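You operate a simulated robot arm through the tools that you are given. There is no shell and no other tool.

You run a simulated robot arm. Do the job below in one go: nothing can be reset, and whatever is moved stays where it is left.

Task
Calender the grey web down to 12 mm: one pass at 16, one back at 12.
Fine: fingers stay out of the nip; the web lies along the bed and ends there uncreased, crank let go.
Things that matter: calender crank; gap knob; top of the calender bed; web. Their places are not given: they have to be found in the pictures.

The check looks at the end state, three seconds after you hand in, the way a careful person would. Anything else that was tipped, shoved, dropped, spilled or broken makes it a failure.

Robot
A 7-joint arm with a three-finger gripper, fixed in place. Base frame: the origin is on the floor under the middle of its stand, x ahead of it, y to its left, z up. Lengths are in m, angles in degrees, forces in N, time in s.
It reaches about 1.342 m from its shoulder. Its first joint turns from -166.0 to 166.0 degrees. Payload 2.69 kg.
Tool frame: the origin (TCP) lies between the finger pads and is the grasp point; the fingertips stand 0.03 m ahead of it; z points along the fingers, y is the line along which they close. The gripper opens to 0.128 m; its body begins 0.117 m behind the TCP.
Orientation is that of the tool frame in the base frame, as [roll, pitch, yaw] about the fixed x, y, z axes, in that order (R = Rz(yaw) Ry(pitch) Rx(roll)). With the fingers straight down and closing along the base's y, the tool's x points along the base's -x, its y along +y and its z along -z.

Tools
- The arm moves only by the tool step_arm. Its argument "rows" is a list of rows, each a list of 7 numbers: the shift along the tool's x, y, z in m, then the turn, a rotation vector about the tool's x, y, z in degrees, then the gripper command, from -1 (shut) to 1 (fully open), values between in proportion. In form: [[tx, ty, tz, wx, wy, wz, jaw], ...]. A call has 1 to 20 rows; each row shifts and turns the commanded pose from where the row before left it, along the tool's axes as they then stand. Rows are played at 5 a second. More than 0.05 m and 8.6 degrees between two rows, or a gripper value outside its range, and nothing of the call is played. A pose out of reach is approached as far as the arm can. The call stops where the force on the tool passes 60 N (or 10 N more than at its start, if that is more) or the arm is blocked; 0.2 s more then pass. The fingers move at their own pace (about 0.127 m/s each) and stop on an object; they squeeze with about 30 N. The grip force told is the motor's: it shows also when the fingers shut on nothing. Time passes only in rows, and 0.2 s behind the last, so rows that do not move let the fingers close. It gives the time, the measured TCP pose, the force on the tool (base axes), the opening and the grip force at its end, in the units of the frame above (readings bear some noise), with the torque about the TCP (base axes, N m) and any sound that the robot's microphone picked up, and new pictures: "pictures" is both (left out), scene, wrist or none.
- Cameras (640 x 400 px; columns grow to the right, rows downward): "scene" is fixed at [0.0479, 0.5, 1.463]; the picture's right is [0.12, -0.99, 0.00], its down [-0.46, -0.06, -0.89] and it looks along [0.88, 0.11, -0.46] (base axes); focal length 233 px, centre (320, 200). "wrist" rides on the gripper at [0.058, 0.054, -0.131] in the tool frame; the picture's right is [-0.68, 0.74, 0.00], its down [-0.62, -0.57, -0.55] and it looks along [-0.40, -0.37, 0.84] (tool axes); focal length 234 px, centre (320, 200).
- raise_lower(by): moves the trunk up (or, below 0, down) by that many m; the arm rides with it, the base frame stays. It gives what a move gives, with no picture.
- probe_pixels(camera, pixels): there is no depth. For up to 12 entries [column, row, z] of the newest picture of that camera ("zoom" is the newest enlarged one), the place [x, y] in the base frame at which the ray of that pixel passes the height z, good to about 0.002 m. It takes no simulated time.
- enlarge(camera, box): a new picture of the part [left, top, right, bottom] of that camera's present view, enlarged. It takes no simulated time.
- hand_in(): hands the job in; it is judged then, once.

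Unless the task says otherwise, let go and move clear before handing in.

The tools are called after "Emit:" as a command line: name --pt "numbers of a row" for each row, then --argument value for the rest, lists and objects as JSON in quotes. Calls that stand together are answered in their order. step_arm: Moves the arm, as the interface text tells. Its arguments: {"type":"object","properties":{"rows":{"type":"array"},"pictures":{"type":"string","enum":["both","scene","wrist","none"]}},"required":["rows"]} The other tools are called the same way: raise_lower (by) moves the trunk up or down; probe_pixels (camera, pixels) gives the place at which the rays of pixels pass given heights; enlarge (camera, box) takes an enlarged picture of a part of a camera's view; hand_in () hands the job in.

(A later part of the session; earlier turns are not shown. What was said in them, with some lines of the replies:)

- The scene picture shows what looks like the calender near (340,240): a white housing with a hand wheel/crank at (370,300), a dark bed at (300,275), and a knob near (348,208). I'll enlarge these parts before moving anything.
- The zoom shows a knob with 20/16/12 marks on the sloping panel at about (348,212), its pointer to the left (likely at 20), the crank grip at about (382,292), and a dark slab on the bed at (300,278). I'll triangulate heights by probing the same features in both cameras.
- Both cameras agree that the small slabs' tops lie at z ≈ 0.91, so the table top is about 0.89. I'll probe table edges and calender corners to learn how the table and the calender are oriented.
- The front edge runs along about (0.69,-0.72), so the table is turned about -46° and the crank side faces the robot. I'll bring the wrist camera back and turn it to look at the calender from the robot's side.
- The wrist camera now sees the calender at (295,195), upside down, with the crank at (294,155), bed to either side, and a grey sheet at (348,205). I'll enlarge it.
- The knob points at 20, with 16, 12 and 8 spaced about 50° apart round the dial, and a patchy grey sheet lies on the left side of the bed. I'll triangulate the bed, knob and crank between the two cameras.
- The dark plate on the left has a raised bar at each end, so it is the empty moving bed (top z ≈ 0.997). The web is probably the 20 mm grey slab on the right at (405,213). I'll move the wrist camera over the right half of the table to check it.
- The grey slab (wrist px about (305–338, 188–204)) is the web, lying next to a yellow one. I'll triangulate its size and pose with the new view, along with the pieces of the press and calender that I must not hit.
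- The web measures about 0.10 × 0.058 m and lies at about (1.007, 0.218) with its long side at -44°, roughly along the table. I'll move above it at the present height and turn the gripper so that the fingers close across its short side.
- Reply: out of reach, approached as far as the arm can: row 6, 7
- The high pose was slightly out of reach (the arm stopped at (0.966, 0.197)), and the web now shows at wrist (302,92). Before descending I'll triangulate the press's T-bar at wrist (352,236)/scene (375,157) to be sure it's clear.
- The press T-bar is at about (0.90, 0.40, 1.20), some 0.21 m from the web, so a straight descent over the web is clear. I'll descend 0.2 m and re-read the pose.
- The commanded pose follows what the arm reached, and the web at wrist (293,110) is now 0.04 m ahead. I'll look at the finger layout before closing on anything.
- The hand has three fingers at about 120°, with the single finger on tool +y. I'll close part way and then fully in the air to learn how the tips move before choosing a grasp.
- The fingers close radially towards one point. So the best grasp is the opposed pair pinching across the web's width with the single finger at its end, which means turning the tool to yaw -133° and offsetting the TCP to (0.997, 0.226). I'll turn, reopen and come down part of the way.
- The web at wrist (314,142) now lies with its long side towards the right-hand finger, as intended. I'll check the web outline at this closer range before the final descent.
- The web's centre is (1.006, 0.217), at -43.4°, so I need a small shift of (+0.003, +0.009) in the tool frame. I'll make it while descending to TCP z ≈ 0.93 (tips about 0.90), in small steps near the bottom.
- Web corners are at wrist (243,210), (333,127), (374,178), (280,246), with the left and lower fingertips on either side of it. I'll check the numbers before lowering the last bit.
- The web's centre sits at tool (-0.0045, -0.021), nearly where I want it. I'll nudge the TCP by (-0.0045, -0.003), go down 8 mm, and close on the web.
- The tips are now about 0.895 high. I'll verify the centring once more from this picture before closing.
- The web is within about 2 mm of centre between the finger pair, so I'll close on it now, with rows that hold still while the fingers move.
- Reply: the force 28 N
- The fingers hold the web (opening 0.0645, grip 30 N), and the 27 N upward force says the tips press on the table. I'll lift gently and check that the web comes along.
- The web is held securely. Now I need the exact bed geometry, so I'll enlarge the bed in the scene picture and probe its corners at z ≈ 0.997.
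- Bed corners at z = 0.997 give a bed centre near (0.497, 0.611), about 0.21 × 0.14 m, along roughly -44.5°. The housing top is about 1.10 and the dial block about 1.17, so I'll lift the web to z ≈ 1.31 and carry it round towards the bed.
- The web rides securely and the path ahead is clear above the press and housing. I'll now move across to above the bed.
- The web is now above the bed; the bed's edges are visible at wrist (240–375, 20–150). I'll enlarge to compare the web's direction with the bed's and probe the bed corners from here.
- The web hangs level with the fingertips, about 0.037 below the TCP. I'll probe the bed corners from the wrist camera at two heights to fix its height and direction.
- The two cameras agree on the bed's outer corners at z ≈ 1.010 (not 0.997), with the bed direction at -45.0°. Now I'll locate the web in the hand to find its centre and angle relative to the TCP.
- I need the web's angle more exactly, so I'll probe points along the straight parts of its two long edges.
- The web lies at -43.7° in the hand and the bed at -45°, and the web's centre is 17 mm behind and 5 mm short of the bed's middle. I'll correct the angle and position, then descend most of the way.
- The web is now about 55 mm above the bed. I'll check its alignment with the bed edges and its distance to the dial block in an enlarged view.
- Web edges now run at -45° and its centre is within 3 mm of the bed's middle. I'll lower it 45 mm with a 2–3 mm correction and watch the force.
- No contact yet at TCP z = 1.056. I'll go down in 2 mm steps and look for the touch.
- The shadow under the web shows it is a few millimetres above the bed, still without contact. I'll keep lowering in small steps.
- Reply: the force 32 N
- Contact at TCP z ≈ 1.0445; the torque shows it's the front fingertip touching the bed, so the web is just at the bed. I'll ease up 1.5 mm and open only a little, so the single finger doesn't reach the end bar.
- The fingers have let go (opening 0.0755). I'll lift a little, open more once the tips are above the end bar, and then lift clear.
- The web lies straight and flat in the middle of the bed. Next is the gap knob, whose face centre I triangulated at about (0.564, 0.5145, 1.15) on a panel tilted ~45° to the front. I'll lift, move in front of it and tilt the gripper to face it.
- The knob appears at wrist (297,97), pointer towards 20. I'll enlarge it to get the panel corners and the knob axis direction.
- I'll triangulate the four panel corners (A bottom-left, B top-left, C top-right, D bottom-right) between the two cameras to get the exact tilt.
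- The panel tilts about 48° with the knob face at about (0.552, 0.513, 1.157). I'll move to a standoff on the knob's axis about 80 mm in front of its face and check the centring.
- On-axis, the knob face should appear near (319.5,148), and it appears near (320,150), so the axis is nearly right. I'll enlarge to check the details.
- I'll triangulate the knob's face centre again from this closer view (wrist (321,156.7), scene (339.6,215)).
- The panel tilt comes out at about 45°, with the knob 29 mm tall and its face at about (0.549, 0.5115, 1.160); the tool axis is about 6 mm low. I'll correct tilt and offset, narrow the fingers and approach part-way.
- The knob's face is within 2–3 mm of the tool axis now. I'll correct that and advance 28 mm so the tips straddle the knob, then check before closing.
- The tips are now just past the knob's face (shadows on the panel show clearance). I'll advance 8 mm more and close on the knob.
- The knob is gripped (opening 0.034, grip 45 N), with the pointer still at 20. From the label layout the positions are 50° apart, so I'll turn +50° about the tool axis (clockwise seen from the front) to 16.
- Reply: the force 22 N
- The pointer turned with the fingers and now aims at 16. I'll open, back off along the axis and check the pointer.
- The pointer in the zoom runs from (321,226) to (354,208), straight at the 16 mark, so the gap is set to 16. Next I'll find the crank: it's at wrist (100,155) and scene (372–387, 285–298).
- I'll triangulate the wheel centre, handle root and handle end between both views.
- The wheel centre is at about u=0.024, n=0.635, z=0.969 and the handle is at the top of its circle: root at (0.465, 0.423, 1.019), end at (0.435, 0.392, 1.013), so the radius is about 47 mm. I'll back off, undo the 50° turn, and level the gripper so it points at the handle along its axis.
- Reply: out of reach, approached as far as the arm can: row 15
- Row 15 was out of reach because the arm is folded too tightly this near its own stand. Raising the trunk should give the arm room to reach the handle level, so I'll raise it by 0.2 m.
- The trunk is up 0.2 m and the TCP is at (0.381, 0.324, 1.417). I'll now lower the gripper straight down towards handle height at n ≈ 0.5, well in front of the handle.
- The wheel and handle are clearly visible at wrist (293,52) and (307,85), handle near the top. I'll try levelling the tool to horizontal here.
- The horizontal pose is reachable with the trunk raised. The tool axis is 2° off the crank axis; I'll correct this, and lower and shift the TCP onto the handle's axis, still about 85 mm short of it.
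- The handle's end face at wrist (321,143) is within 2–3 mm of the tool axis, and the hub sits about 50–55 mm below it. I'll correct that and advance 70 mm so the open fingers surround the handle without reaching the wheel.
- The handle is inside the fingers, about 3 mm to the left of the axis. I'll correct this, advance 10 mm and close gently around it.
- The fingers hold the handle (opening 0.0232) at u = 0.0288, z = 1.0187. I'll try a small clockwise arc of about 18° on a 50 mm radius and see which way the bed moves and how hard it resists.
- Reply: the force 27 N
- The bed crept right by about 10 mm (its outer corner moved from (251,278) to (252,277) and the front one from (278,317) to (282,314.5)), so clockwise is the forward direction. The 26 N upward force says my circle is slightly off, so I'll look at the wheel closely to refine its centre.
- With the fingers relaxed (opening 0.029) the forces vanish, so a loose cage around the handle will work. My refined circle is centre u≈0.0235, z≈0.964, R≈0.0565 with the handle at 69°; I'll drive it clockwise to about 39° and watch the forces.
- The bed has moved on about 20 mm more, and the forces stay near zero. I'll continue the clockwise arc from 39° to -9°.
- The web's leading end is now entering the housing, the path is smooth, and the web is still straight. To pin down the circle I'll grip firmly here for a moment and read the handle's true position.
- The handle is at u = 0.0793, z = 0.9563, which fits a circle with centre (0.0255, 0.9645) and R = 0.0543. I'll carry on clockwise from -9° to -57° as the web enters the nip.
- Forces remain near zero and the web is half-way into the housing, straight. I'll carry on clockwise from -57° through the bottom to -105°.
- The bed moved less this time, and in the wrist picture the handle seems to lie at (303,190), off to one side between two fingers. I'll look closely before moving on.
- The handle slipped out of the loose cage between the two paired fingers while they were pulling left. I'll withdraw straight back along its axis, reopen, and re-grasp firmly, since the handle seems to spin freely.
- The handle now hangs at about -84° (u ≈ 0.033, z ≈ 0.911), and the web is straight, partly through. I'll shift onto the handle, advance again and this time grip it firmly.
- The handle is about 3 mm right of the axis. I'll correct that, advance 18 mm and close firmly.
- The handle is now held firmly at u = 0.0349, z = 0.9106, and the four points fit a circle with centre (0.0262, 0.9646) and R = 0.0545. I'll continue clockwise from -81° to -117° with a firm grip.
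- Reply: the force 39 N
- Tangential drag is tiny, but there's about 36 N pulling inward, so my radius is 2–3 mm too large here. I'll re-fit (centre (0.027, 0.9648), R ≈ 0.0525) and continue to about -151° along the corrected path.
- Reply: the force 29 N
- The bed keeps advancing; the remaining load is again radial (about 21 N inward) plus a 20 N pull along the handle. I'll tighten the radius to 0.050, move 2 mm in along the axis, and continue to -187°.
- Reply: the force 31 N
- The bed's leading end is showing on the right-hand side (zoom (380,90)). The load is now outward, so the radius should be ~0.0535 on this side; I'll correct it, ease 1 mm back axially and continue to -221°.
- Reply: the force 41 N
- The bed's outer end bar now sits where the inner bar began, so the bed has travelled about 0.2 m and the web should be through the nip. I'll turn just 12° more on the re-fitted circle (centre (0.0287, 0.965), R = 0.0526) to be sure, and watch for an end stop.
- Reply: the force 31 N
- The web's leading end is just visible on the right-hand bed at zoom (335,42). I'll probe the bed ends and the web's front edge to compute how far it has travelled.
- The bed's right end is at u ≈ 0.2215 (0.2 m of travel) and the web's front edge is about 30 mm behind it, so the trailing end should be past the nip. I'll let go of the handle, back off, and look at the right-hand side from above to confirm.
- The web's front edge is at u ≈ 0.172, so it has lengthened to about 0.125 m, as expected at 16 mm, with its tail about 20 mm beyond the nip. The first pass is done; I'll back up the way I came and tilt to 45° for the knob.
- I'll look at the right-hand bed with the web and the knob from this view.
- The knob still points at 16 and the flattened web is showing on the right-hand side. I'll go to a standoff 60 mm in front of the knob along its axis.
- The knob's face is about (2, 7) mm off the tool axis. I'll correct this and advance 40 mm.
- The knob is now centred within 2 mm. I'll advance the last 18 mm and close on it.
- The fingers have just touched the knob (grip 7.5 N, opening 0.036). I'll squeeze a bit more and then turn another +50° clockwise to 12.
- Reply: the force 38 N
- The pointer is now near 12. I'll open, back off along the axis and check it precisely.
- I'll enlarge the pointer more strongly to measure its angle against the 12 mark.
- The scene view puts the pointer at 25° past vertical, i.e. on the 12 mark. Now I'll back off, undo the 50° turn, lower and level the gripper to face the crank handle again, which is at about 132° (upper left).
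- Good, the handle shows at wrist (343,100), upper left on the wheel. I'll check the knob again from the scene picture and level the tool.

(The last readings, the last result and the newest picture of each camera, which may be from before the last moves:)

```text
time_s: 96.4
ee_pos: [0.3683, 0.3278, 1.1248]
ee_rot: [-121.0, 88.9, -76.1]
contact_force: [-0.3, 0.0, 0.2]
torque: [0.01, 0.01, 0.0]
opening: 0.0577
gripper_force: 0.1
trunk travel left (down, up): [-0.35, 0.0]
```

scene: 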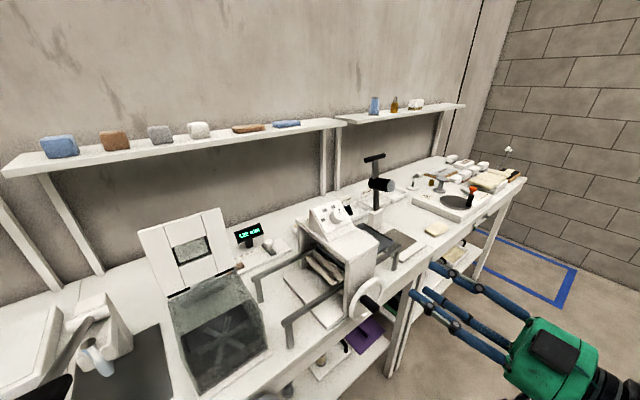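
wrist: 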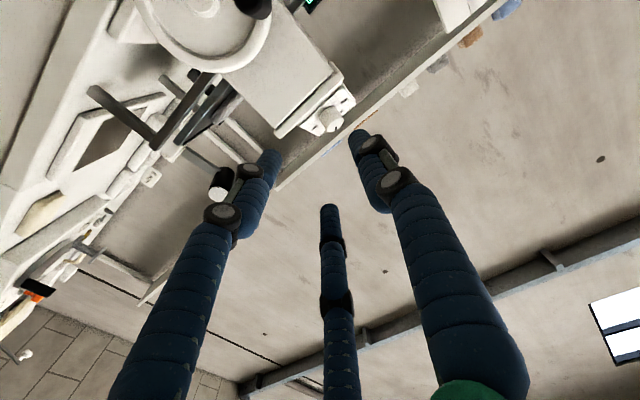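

The pointer stays at 12 within a couple of degrees in this clear view. The tool is level, so I'll lower it and shift it onto the handle's axis at about u = -0.006, z = 1.004.

Emit:
step_arm --pt "0.04 0.0115 0 0 0 0 -0.1" --pt "0.04 0.0115 0 0 0 0 -0.1" --pt "0.04 0.0115 0 0 0 0 -0.1" --pt "0 0 0 0 0 0 -0.1"

Emit:
enlarge --camera "wrist" --box '[220, 60, 420, 230]'

```text
time_s: 97.4
ee_pos: [0.3435, 0.351, 1.0057]
ee_rot: [-111.7, 89.1, -66.7]
contact_force: [-0.5, -0.2, -0.5]
torque: [0.02, 0.0, 0.02]
opening: 0.0574
gripper_force: 0.0
trunk travel left (down, up): [-0.35, 0.0]
```

scene: 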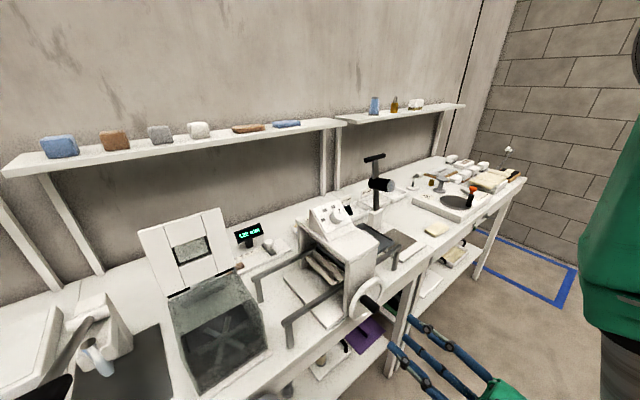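
wrist: 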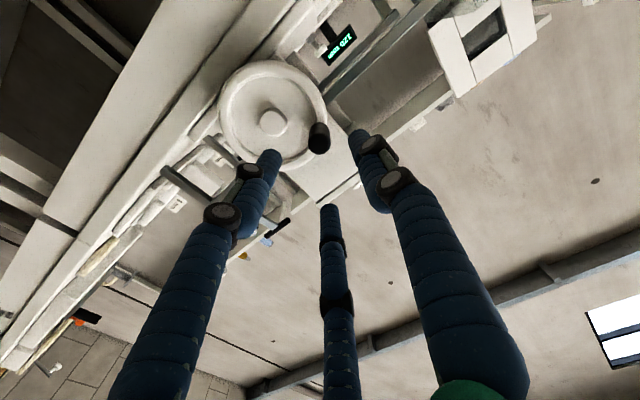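

```text
2.35 times, centred on (320, 145) of wrist
```

zoom: 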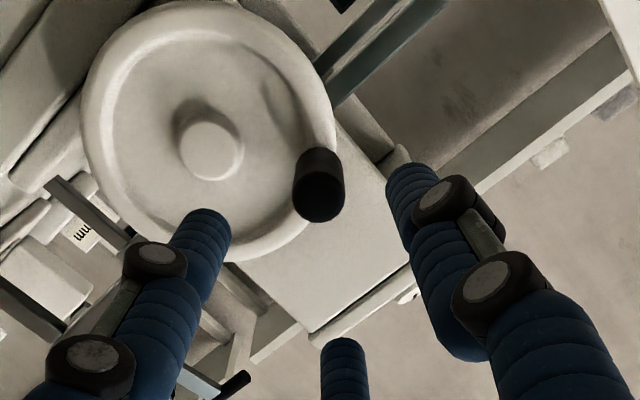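

The handle's face at wrist (320,143) is right on the tool axis. I'll advance 87 mm and grip it firmly.

Emit:
step_arm --pt "0 0 0.03 0 0 0 -0.1" --pt "0 0 0.03 0 0 0 -0.1" --pt "0 0 0.02 0 0 0 -0.1" --pt "0 0 0.006 0 0 0 -0.1" --pt "0 0 0 0 0 0 -0.4" --pt "0 0 0 0 0 0 -0.75" --pt "0 0 0 0 0 0 -0.75" --pt "0 0 0 0 0 0 -0.75" --pt "0 0 0 0 0 0 -0.75"

Emit:
enlarge --camera "wrist" --box '[220, 70, 420, 240]'

```text
time_s: 99.4
ee_pos: [0.4011, 0.4098, 1.0006]
ee_rot: [-132.3, 88.7, -87.3]
contact_force: [-4.4, 6.5, 6.6]
torque: [0.21, -0.21, 0.16]
opening: 0.0239
gripper_force: 44.9
trunk travel left (down, up): [-0.35, 0.0]
```

scene: 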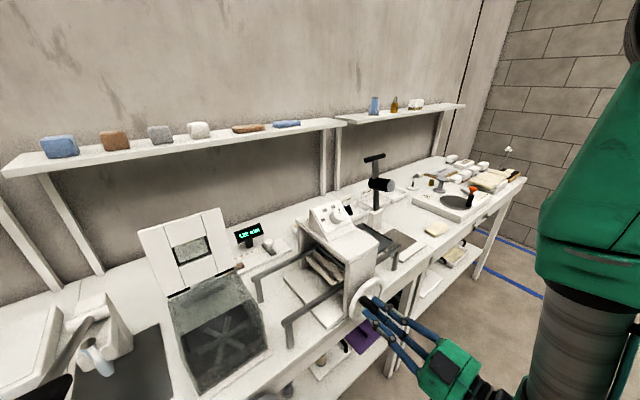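
wrist: 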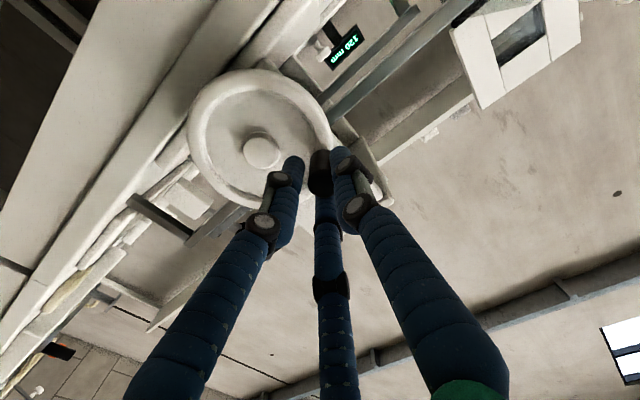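

```text
2.35 times, centred on (320, 155) of wrist
```

zoom: 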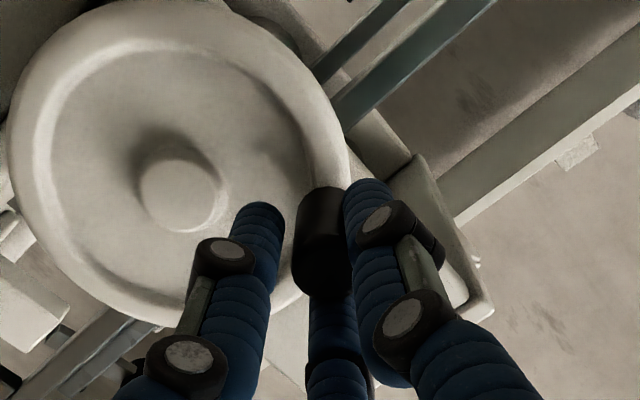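

The handle is held (grip 45 N). Now I'll turn it back counter-clockwise, starting from 131° to 173°, with the same circle.

Emit:
step_arm --pt "-0.0008 0.0042 0 0 0 0 -0.75" --pt "0.0042 0.0035 0 0 0 0 -0.75" --pt "0.0046 0.0031 0 0 0 0 -0.75" --pt "0.0048 0.0026 0 0 0 0 -0.75" --pt "0.0051 0.002 0 0 0 0 -0.75" --pt "0.0053 0.0016 0 0 0 0 -0.75" --pt "0.0054 0.0009 0 0 0 0 -0.75" --pt "0 0 0 0 0 0 -0.75"

Emit:
enlarge --camera "scene" --box '[285, 215, 445, 335]'

```text
time_s: 101.2
ee_pos: [0.3889, 0.4217, 0.9718]
ee_rot: [-133.1, 88.6, -88.1]
contact_force: [-9.8, 29.6, 5.1]
torque: [0.19, -0.15, 0.98]
opening: 0.0217
gripper_force: 45.6
trunk travel left (down, up): [-0.35, 0.0]
```

scene: 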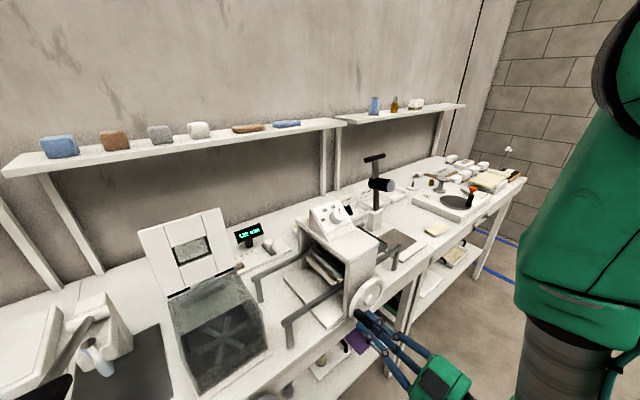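
wrist: 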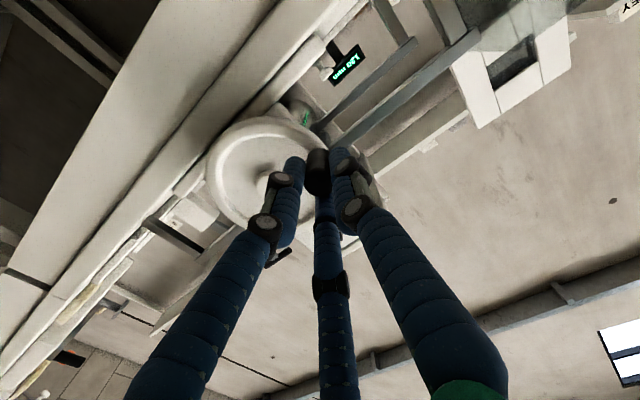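

```text
3.33 times, centred on (365, 275) of scene
```

zoom: 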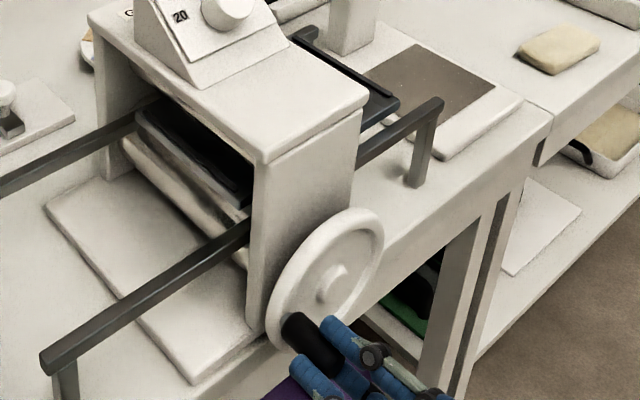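

The bed is moving back left and the web with it. The load is 28 N outward here, so I'll widen the radius slightly and continue counter-clockwise to 215°.

Emit:
step_arm --pt "0.0054 0.0024 0.0005 0 0 0 -0.75" --pt "0.0057 -0.0007 0.0005 0 0 0 -0.75" --pt "0.0055 -0.0013 0 0 0 0 -0.75" --pt "0.0053 -0.0018 0 0 0 0 -0.75" --pt "0.005 -0.0024 0 0 0 0 -0.75" --pt "0.0047 -0.0028 0 0 0 0 -0.75" --pt "0.0045 -0.0031 0 0 0 0 -0.75" --pt "0 0 0 0 0 0 -0.75" --pictures "scene"

Emit:
enlarge --camera "scene" --box '[265, 215, 425, 335]'

```text
time_s: 103.0
ee_pos: [0.3952, 0.4143, 0.9325]
ee_rot: [-137.7, 88.4, -92.7]
contact_force: [-4.4, 39.8, -24.0]
torque: [-0.4, 0.44, 0.96]
opening: 0.0221
gripper_force: 45.3
trunk travel left (down, up): [-0.35, 0.0]
```

scene: 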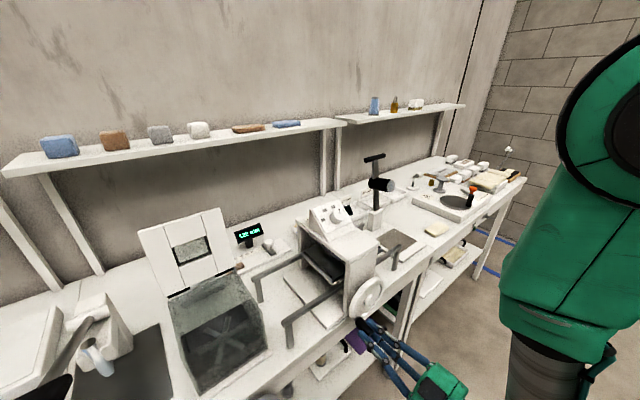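

```text
3.33 times, centred on (345, 275) of scene
```

zoom: 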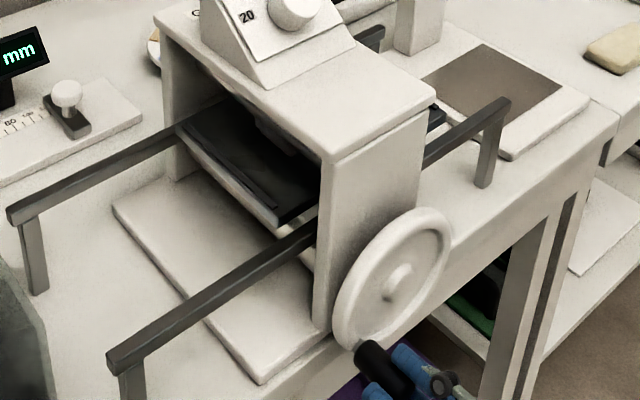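

The load (about 39 N outward) shows the handle sits slightly off-centre in this grip, so the circle for this grip is shifted down-left. I'll use centre (0.026, 0.962), R = 0.053 and continue to 250°.

Emit:
step_arm --pt "0.0074 0.0009 0.001 0 0 0 -0.75" --pt "0.004 -0.0038 0 0 0 0 -0.75" --pt "0.0037 -0.0042 0 0 0 0 -0.75" --pt "0.0031 -0.0045 0 0 0 0 -0.75" --pt "0.0027 -0.0049 0 0 0 0 -0.75" --pt "0.0022 -0.0051 0 0 0 0 -0.75" --pt "0 0 0 0 0 0 -0.75" --pictures "scene"

Emit:
enlarge --camera "scene" --box '[265, 215, 425, 335]'

```text
time_s: 104.6
ee_pos: [0.412, 0.3959, 0.9136]
ee_rot: [-134.2, 88.6, -89.3]
contact_force: [3.0, -5.3, 13.8]
torque: [0.34, -0.35, 0.0]
opening: 0.0215
gripper_force: 45.0
trunk travel left (down, up): [-0.35, 0.0]
```

scene: 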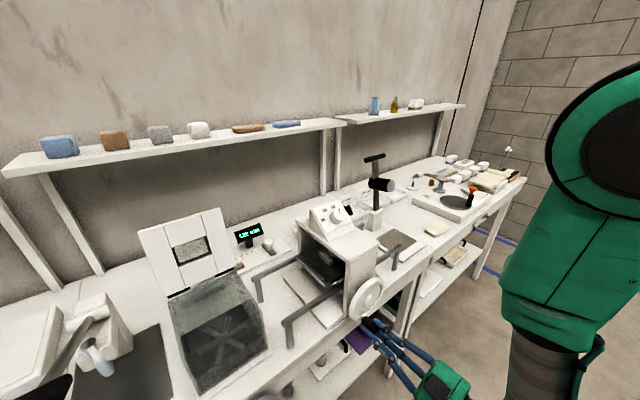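

```text
3.33 times, centred on (345, 275) of scene
```

zoom: 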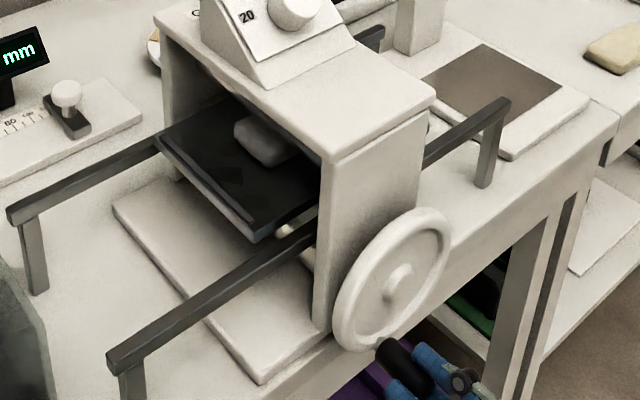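

Forces are low now and the web is coming out on the left, straight. I'll continue through the bottom to 298°.

Emit:
step_arm --pt "0.0007 -0.0055 0 0 0 0 -0.75" --pt "0.001 -0.0054 0 0 0 0 -0.75" --pt "0.0005 -0.0054 0 0 0 0 -0.75" --pt "-0.0001 -0.0054 0 0 0 0 -0.75" --pt "-0.0007 -0.0054 0 0 0 0 -0.75" --pt "-0.0012 -0.0053 0 0 0 0 -0.75" --pt "-0.0018 -0.0052 0 0 0 0 -0.75" --pt "-0.0023 -0.0049 0 0 0 0 -0.75" --pt "0 0 0 0 0 0 -0.75" --pictures "both"

Emit:
enlarge --camera "scene" --box '[265, 215, 425, 335]'

```text
time_s: 106.6
ee_pos: [0.4418, 0.3668, 0.9161]
ee_rot: [-142.6, 88.4, -97.5]
contact_force: [16.7, -9.0, -39.0]
torque: [-0.51, 0.53, -0.48]
opening: 0.0216
gripper_force: 44.6
trunk travel left (down, up): [-0.35, 0.0]
```

scene: 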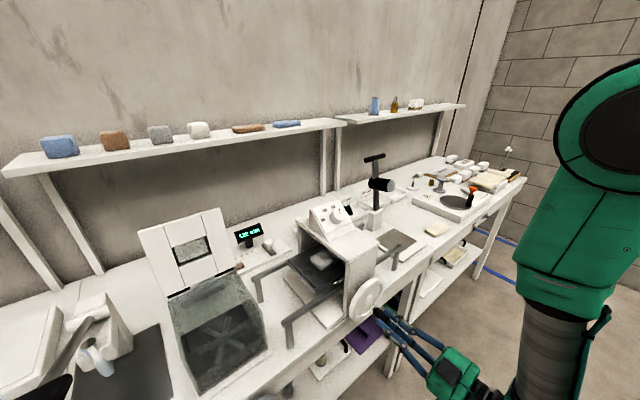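
wrist: 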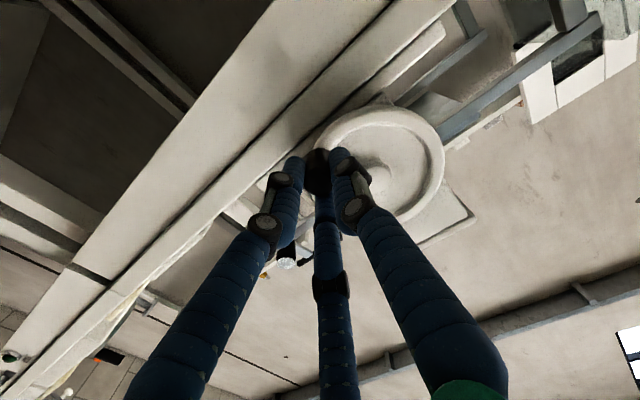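

```text
3.33 times, centred on (345, 275) of scene
```

zoom: 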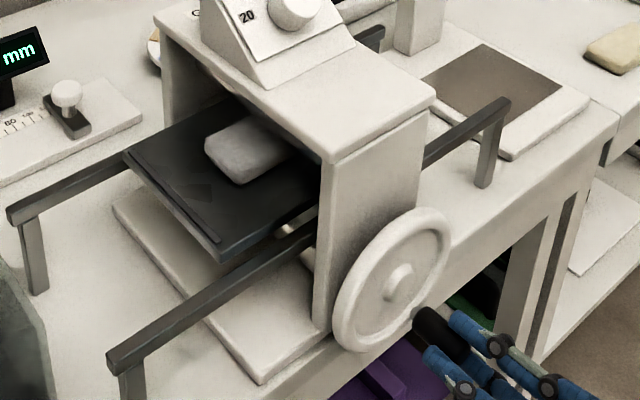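

The web continues out on the left. The load is about 43 N outward on this side, so I'll widen the path (centre (0.0285, 0.965), R = 0.054) and continue to 331°.

Emit:
step_arm --pt "-0.0006 -0.0059 0 0 0 0 -0.75" --pt "-0.0032 -0.0047 0 0 0 0 -0.75" --pt "-0.0036 -0.0043 0 0 0 0 -0.75" --pt "-0.0041 -0.004 0 0 0 0 -0.75" --pt "-0.0044 -0.0034 0 0 0 0 -0.75" --pt "-0.0048 -0.003 0 0 0 0 -0.75" --pt "0 0 0 0 0 0 -0.75" --pictures "scene"

Emit:
enlarge --camera "scene" --box '[245, 215, 405, 335]'

```text
time_s: 108.2
ee_pos: [0.4592, 0.3492, 0.9376]
ee_rot: [-131.6, 88.6, -86.5]
contact_force: [-1.8, -3.2, 1.2]
torque: [0.04, -0.06, 0.3]
opening: 0.0219
gripper_force: 45.0
trunk travel left (down, up): [-0.35, 0.0]
```

scene: 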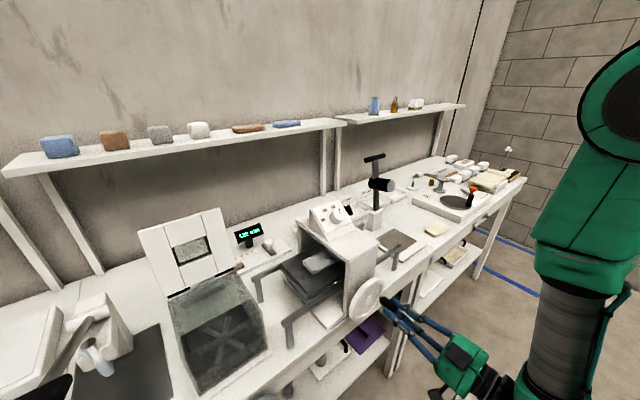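

```text
3.33 times, centred on (325, 275) of scene
```

zoom: 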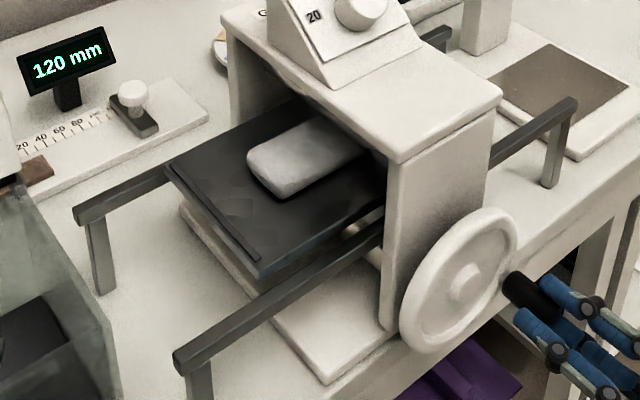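

Forces are nearly zero on this path, and the thinner web is well out on the left. I'll continue counter-clockwise to about 13°.

Emit:
step_arm --pt "-0.0051 -0.002 0 0 0 0 -0.75" --pt "-0.0053 -0.0014 0 0 0 0 -0.75" --pt "-0.0055 -0.001 0 0 0 0 -0.75" --pt "-0.0056 -0.0006 0 0 0 0 -0.75" --pt "-0.0056 -0.0002 0 0 0 0 -0.75" --pt "-0.0057 0.0004 0 0 0 0 -0.75" --pt "-0.0055 0.001 0 0 0 0 -0.75" --pt "0 0 0 0 0 0 -0.75" --pictures "scene"

Emit:
enlarge --camera "scene" --box '[245, 215, 405, 335]'

```text
time_s: 110.0
ee_pos: [0.4636, 0.3482, 0.9786]
ee_rot: [-132.1, 88.8, -87.2]
contact_force: [4.7, -42.1, 9.5]
torque: [0.28, -0.34, -1.17]
opening: 0.0217
gripper_force: 45.0
trunk travel left (down, up): [-0.35, 0.0]
```

scene: 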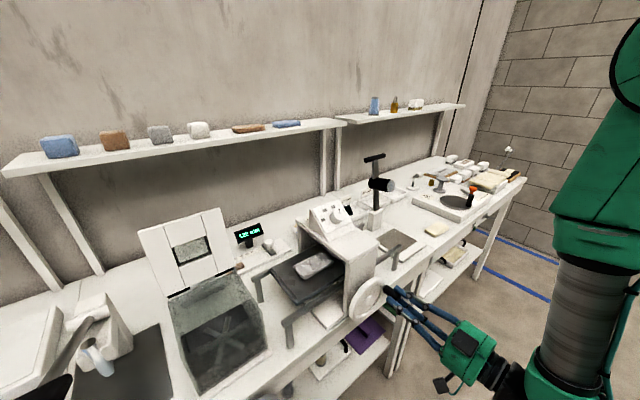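

```text
3.33 times, centred on (325, 275) of scene
```

zoom: 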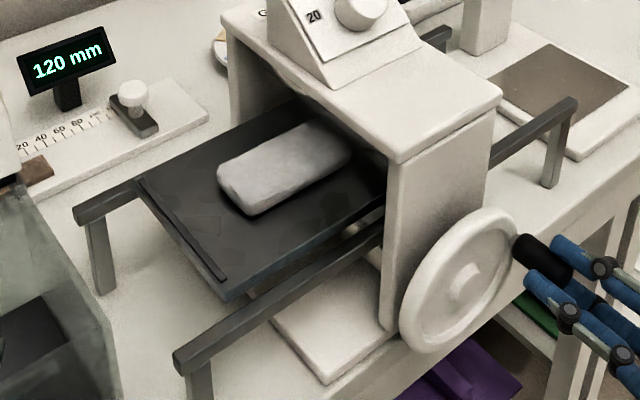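

The web keeps emerging straight. The load is 33 N outward, so I'll widen to the right a bit (centre (0.0305, 0.965), R = 0.0545), ease 1 mm back axially, and continue to 57°.

Emit:
step_arm --pt "-0.0074 -0.0019 -0.001 0 0 0 -0.75" --pt "-0.0052 0.0023 0 0 0 0 -0.75" --pt "-0.005 0.0029 0 0 0 0 -0.75" --pt "-0.0046 0.0033 0 0 0 0 -0.75" --pt "-0.0042 0.0039 0 0 0 0 -0.75" --pt "-0.0039 0.0042 0 0 0 0 -0.75" --pt "-0.0033 0.0046 0 0 0 0 -0.75" --pt "0 0 0 0 0 0 -0.75" --pictures "both"

Emit:
enlarge --camera "scene" --box '[245, 215, 405, 335]'

```text
time_s: 111.8
ee_pos: [0.4483, 0.3627, 1.0089]
ee_rot: [-139.0, 88.5, -93.9]
contact_force: [-16.4, 4.2, -21.2]
torque: [-0.32, 0.37, 0.64]
opening: 0.0216
gripper_force: 45.0
trunk travel left (down, up): [-0.35, 0.0]
```

scene: 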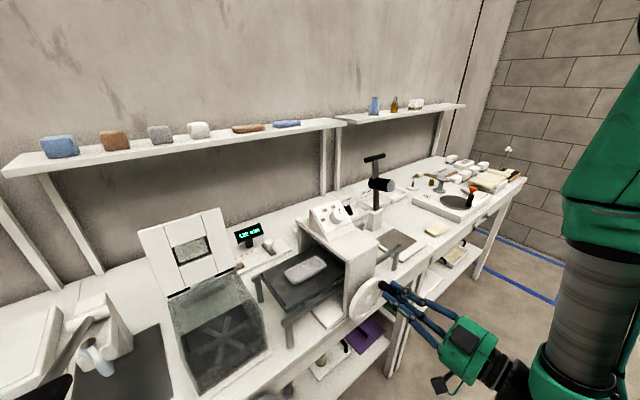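
wrist: 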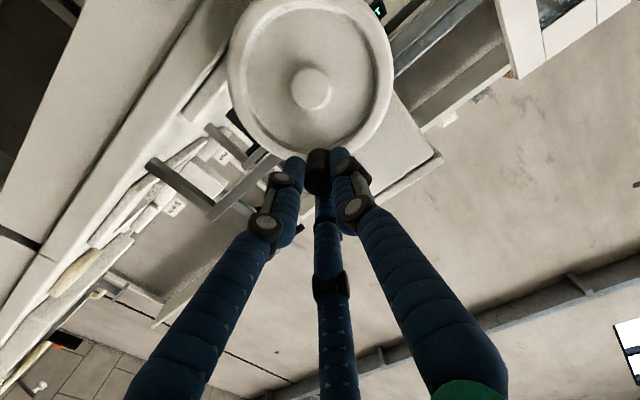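

```text
3.33 times, centred on (325, 275) of scene
```

zoom: 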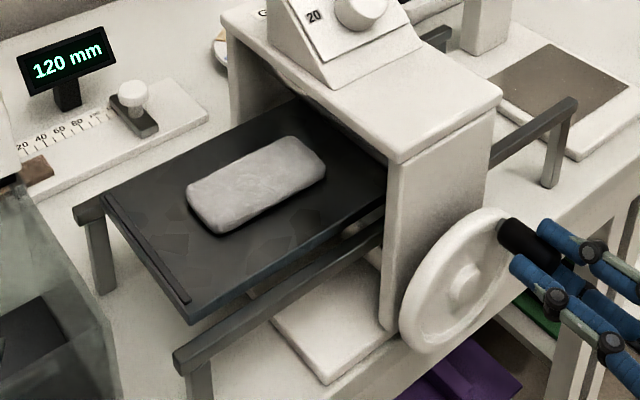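

The web is now fully visible on the left of the nip, flat and straight. I'll measure its outline to see its length and thickness so far.

Emit:
enlarge --camera "scene" --box '[265, 235, 345, 305]'

Emit:
probe_pixels --camera "scene" --pixels '[[285.1, 272, 1.022], [317.5, 256.1, 1.022], [326.8, 265.4, 1.022], [295, 285.5, 1.022], [257, 275, 1.01], [286, 313, 1.01]]'

```text
5.71 times, centred on (305, 270) of scene
```

zoom: 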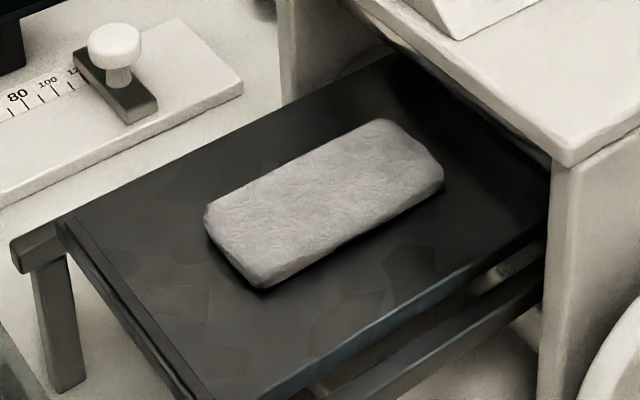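

```text
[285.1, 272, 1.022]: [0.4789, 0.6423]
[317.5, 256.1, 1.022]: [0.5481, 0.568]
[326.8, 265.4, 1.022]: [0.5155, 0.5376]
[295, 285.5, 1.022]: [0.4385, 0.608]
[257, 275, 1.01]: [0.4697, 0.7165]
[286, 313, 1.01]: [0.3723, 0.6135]
```

The web measures about 0.10 × 0.053 m still, is clearly thinner, and its right end (u ≈ -0.015) is well out of the nip (0.026). I'll turn 22° more to bring the bed nearly back to where it started, with a slightly smaller radius.

Emit:
step_arm --pt "0.0003 0.0057 0 0 0 0 -0.75" --pt "-0.0024 0.005 0 0 0 0 -0.75" --pt "-0.0019 0.0051 0 0 0 0 -0.75" --pt "-0.0013 0.0054 0 0 0 0 -0.75" --pt "0 0 0 0 0 0 -0.75" --pictures "scene"

Emit:
enlarge --camera "scene" --box '[265, 235, 345, 305]'

```text
time_s: 113.0
ee_pos: [0.4339, 0.3763, 1.0171]
ee_rot: [-131.8, 88.7, -86.9]
contact_force: [-17.6, -19.9, 6.5]
torque: [0.14, -0.17, 0.06]
opening: 0.0218
gripper_force: 45.1
trunk travel left (down, up): [-0.35, 0.0]
```

scene: 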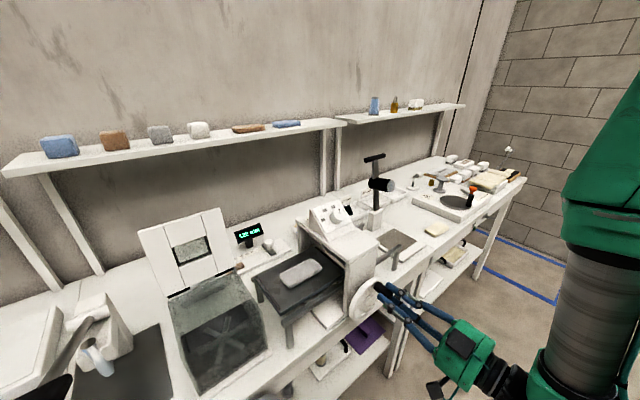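

```text
5.71 times, centred on (305, 270) of scene
```

zoom: 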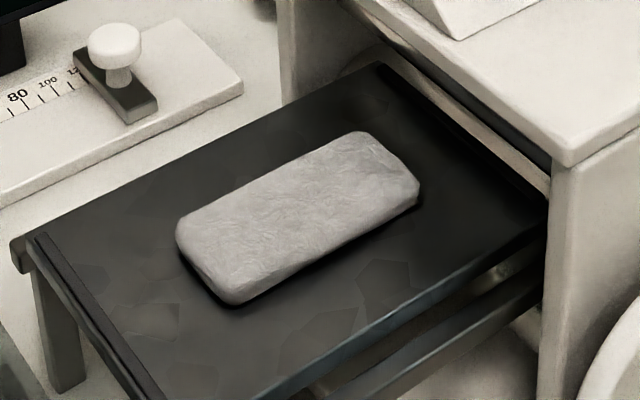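

The bed is back near its starting position, with the thinned web lying straight in its middle. I'll let go of the handle and back straight off.

Emit:
step_arm --pt "0 0 -0.001 0 0 0 -0.6" --pt "0 0 0 0 0 0 -0.3" --pt "0 0 0 0 0 0 -0.1" --pt "0 0 -0.03 0 0 0 -0.1" --pt "0 0 -0.04 0 0 0 -0.1" --pt "0 0 -0.03 0 0 0 -0.1" --pt "0 0 0 0 0 0 -0.1"

Emit:
enlarge --camera "scene" --box '[245, 190, 405, 335]'

```text
time_s: 114.6
ee_pos: [0.3743, 0.3147, 1.0261]
ee_rot: [-58.8, 88.6, -13.8]
contact_force: [-0.2, 0.4, 0.8]
torque: [0.0, -0.01, 0.05]
opening: 0.0579
gripper_force: 0.0
trunk travel left (down, up): [-0.35, 0.0]
```

scene: 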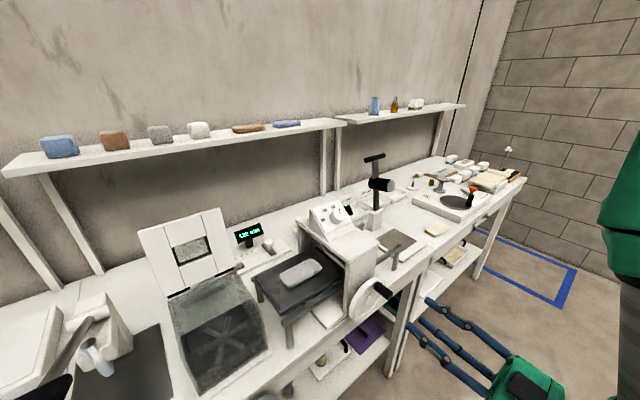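
wrist: 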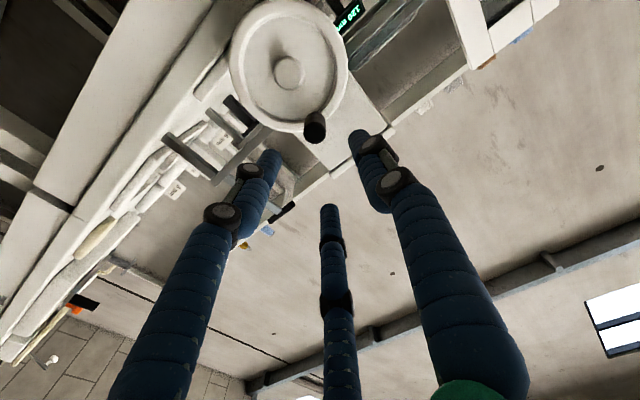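

```text
2.76 times, centred on (325, 262) of scene
```

zoom: 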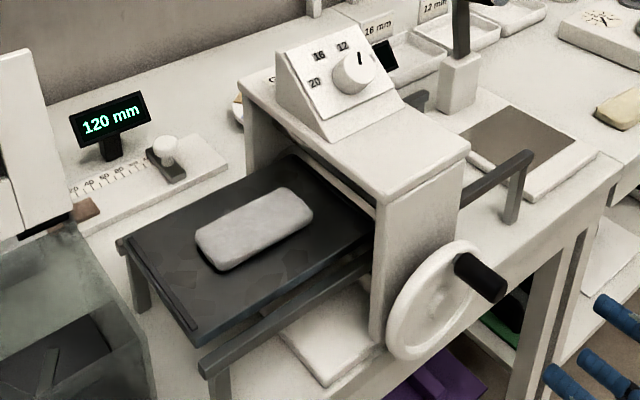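

The crank is free and everything looks in place. I'll look closely at the web's edge thickness and the knob pointer.

Emit:
enlarge --camera "scene" --box '[275, 250, 330, 295]'

Emit:
enlarge --camera "scene" --box '[315, 192, 365, 232]'

```text
8.89 times, centred on (302, 272) of scene
```

zoom: 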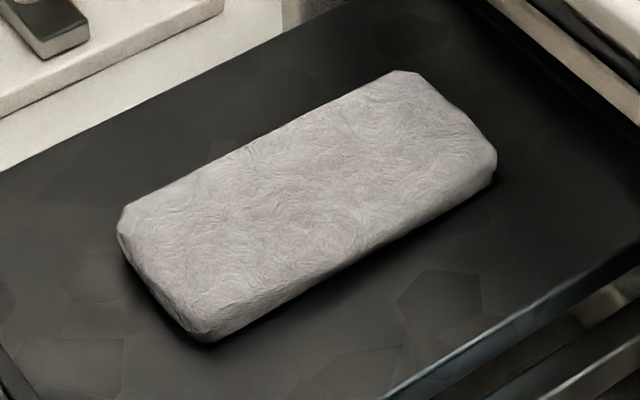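

```text
10.00 times, centred on (340, 212) of scene
```

zoom: 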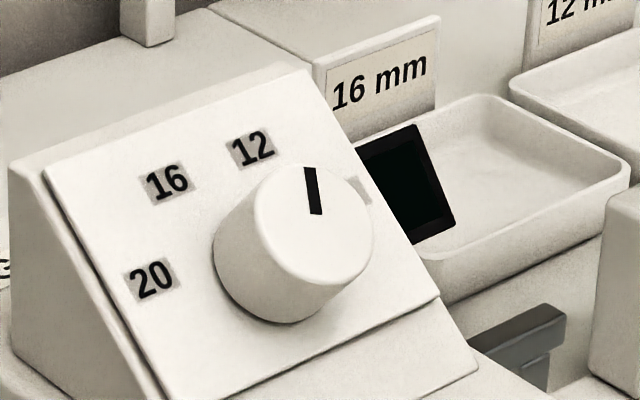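

The web's side now shows about 3.5–4 px, against about 6.5 px at first, which matches 12 mm. I'll move the arm clear, up and back, the same way as before.

Emit:
step_arm --pt "0 0 -0.02 0 0 0 -0.1" --pt "-0.045 0 0 0 0 0 -0.1" --pt "-0.045 0 0 0 0 0 -0.1" --pt "0 0 0 0 6.5 0 -0.1" --pt "0 0 0 0 6.5 0 -0.1" --pt "0 0 0 0 6.5 0 -0.1" --pt "0 0 0 0 6.5 0 -0.1" --pt "-0.0446 0 -0.0227 0 0 0 -0.1" --pt "-0.0446 0 -0.0227 0 0 0 -0.1" --pt "-0.0446 0 -0.0227 0 0 0 -0.1" --pt "-0.0446 0 -0.0227 0 0 0 -0.1" --pt "0 0 0 0 7 0 -0.1" --pt "0 0 0 0 7 0 -0.1" --pt "0 0 0 0 7 0 -0.1" --pt "0 0 0 0 7 0 -0.1" --pt "0 0 0 0 7 0 -0.1" --pt "0 0 0 0 7 0 -0.1" --pt "0 0 0 0 0 0 -0.1"

Emit:
enlarge --camera "scene" --box '[245, 190, 405, 335]'

```text
time_s: 118.4
ee_pos: [0.3457, 0.2963, 1.3076]
ee_rot: [-179.0, 20.9, -134.7]
contact_force: [0.1, -0.2, -0.2]
torque: [-0.01, 0.02, 0.0]
opening: 0.0577
gripper_force: 0.1
trunk travel left (down, up): [-0.35, 0.0]
```

scene: 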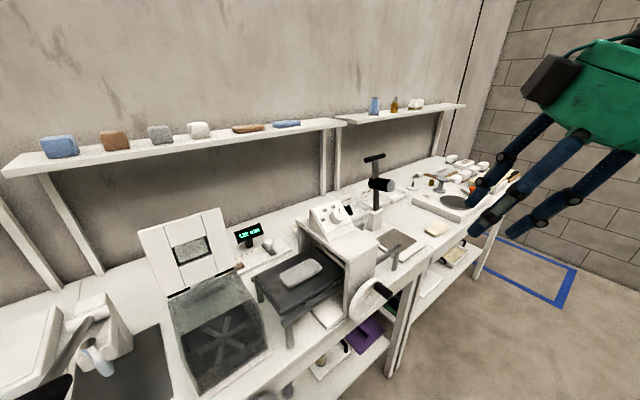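
wrist: 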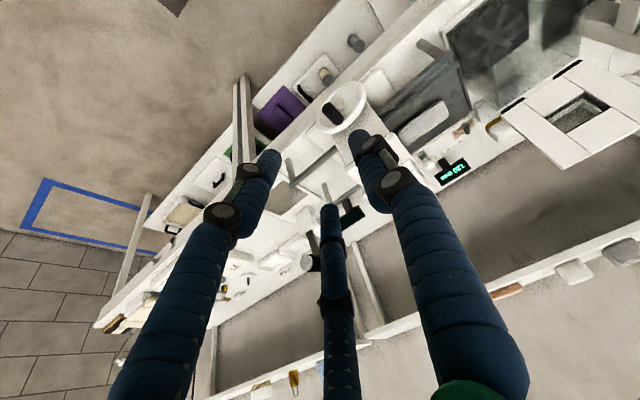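

```text
2.76 times, centred on (325, 262) of scene
```

zoom: 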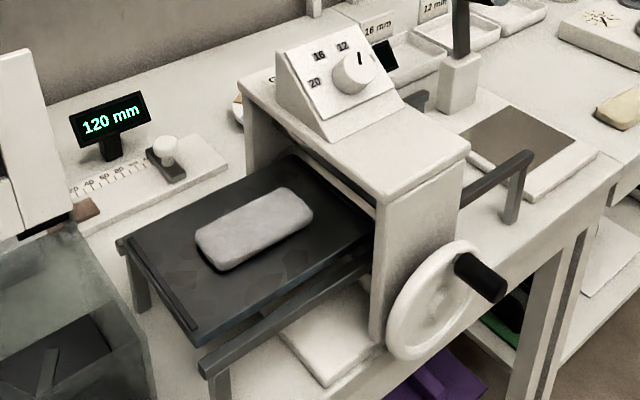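

The arm is clear. I'll take one last look at the web from the wrist camera and cross-check its top height against the bed.

Emit:
enlarge --camera "wrist" --box '[350, 60, 500, 190]'

Emit:
enlarge --camera "scene" --box '[275, 250, 330, 295]'

```text
3.08 times, centred on (425, 125) of wrist
```

zoom: 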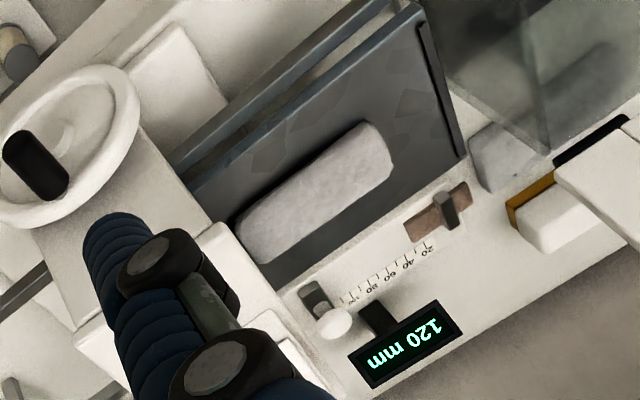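

```text
8.89 times, centred on (302, 272) of scene
```

zoom: 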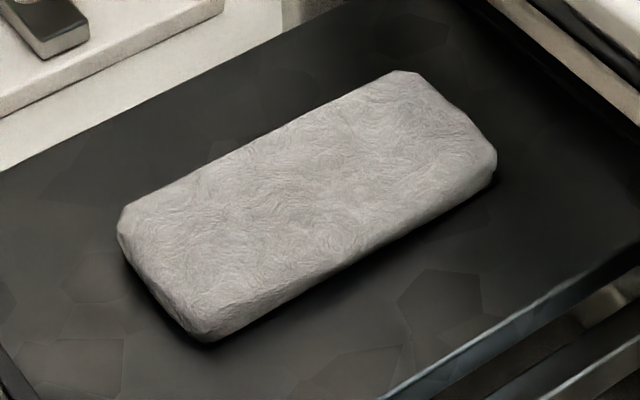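

Emit:
probe_pixels --camera "scene" --pixels '[[279.5, 273.7, 1.02], [310.4, 257.6, 1.02], [321.9, 266.9, 1.02], [288.5, 285.5, 1.02], [299.9, 271, 1.02]]'

Emit:
probe_pixels --camera "wrist" --pixels '[[398, 136, 1.02], [437.8, 99.7, 1.02], [448.3, 114.6, 1.02], [407.2, 145.5, 1.02], [423, 123, 1.02]]'

```text
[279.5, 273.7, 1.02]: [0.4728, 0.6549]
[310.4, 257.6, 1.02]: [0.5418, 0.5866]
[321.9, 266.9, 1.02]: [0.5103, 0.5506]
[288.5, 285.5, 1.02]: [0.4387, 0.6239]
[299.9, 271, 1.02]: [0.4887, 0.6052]
```

```text
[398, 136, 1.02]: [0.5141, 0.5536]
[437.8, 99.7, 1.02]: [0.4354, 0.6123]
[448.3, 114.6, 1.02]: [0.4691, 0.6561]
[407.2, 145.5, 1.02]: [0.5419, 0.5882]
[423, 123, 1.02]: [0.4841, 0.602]
```

Both cameras agree on the web's top at z ≈ 1.02, about 12 mm above the bed. It lies straight (-44.7°), uncreased and clear of the nip, with the knob at 12, the crank released and the arm clear, so I'm handing in.

Emit:
hand_in

```text
The job is handed in.
```

I ran the grey web through the calender at 16 mm and back at 12 mm, then handed the job in. No verdict has come back.

- **Thickness:** the web's top now sits about 12 mm above the bed. That comes from matching the two camera views, which is only good to a couple of millimetres. Its length and width stayed about the same.
- **Position:** the web lies straight along the bed and shows no creases. It is clear of the nip on the left, where I first set it down.
- **Gap knob:** it is left at 12. The pointer may be two to three degrees short of the mark, and it was about the same amount off at 16.
- **Crank:** it is released and the arm is clear. During the first pass the handle slipped out of a loose grip once, so I re-gripped it firmly and carried on. My fingers stayed on the handle and never went near the nip.

In the last pictures nothing else looks moved. I raised the trunk 0.2 m to reach the handle and left it up.
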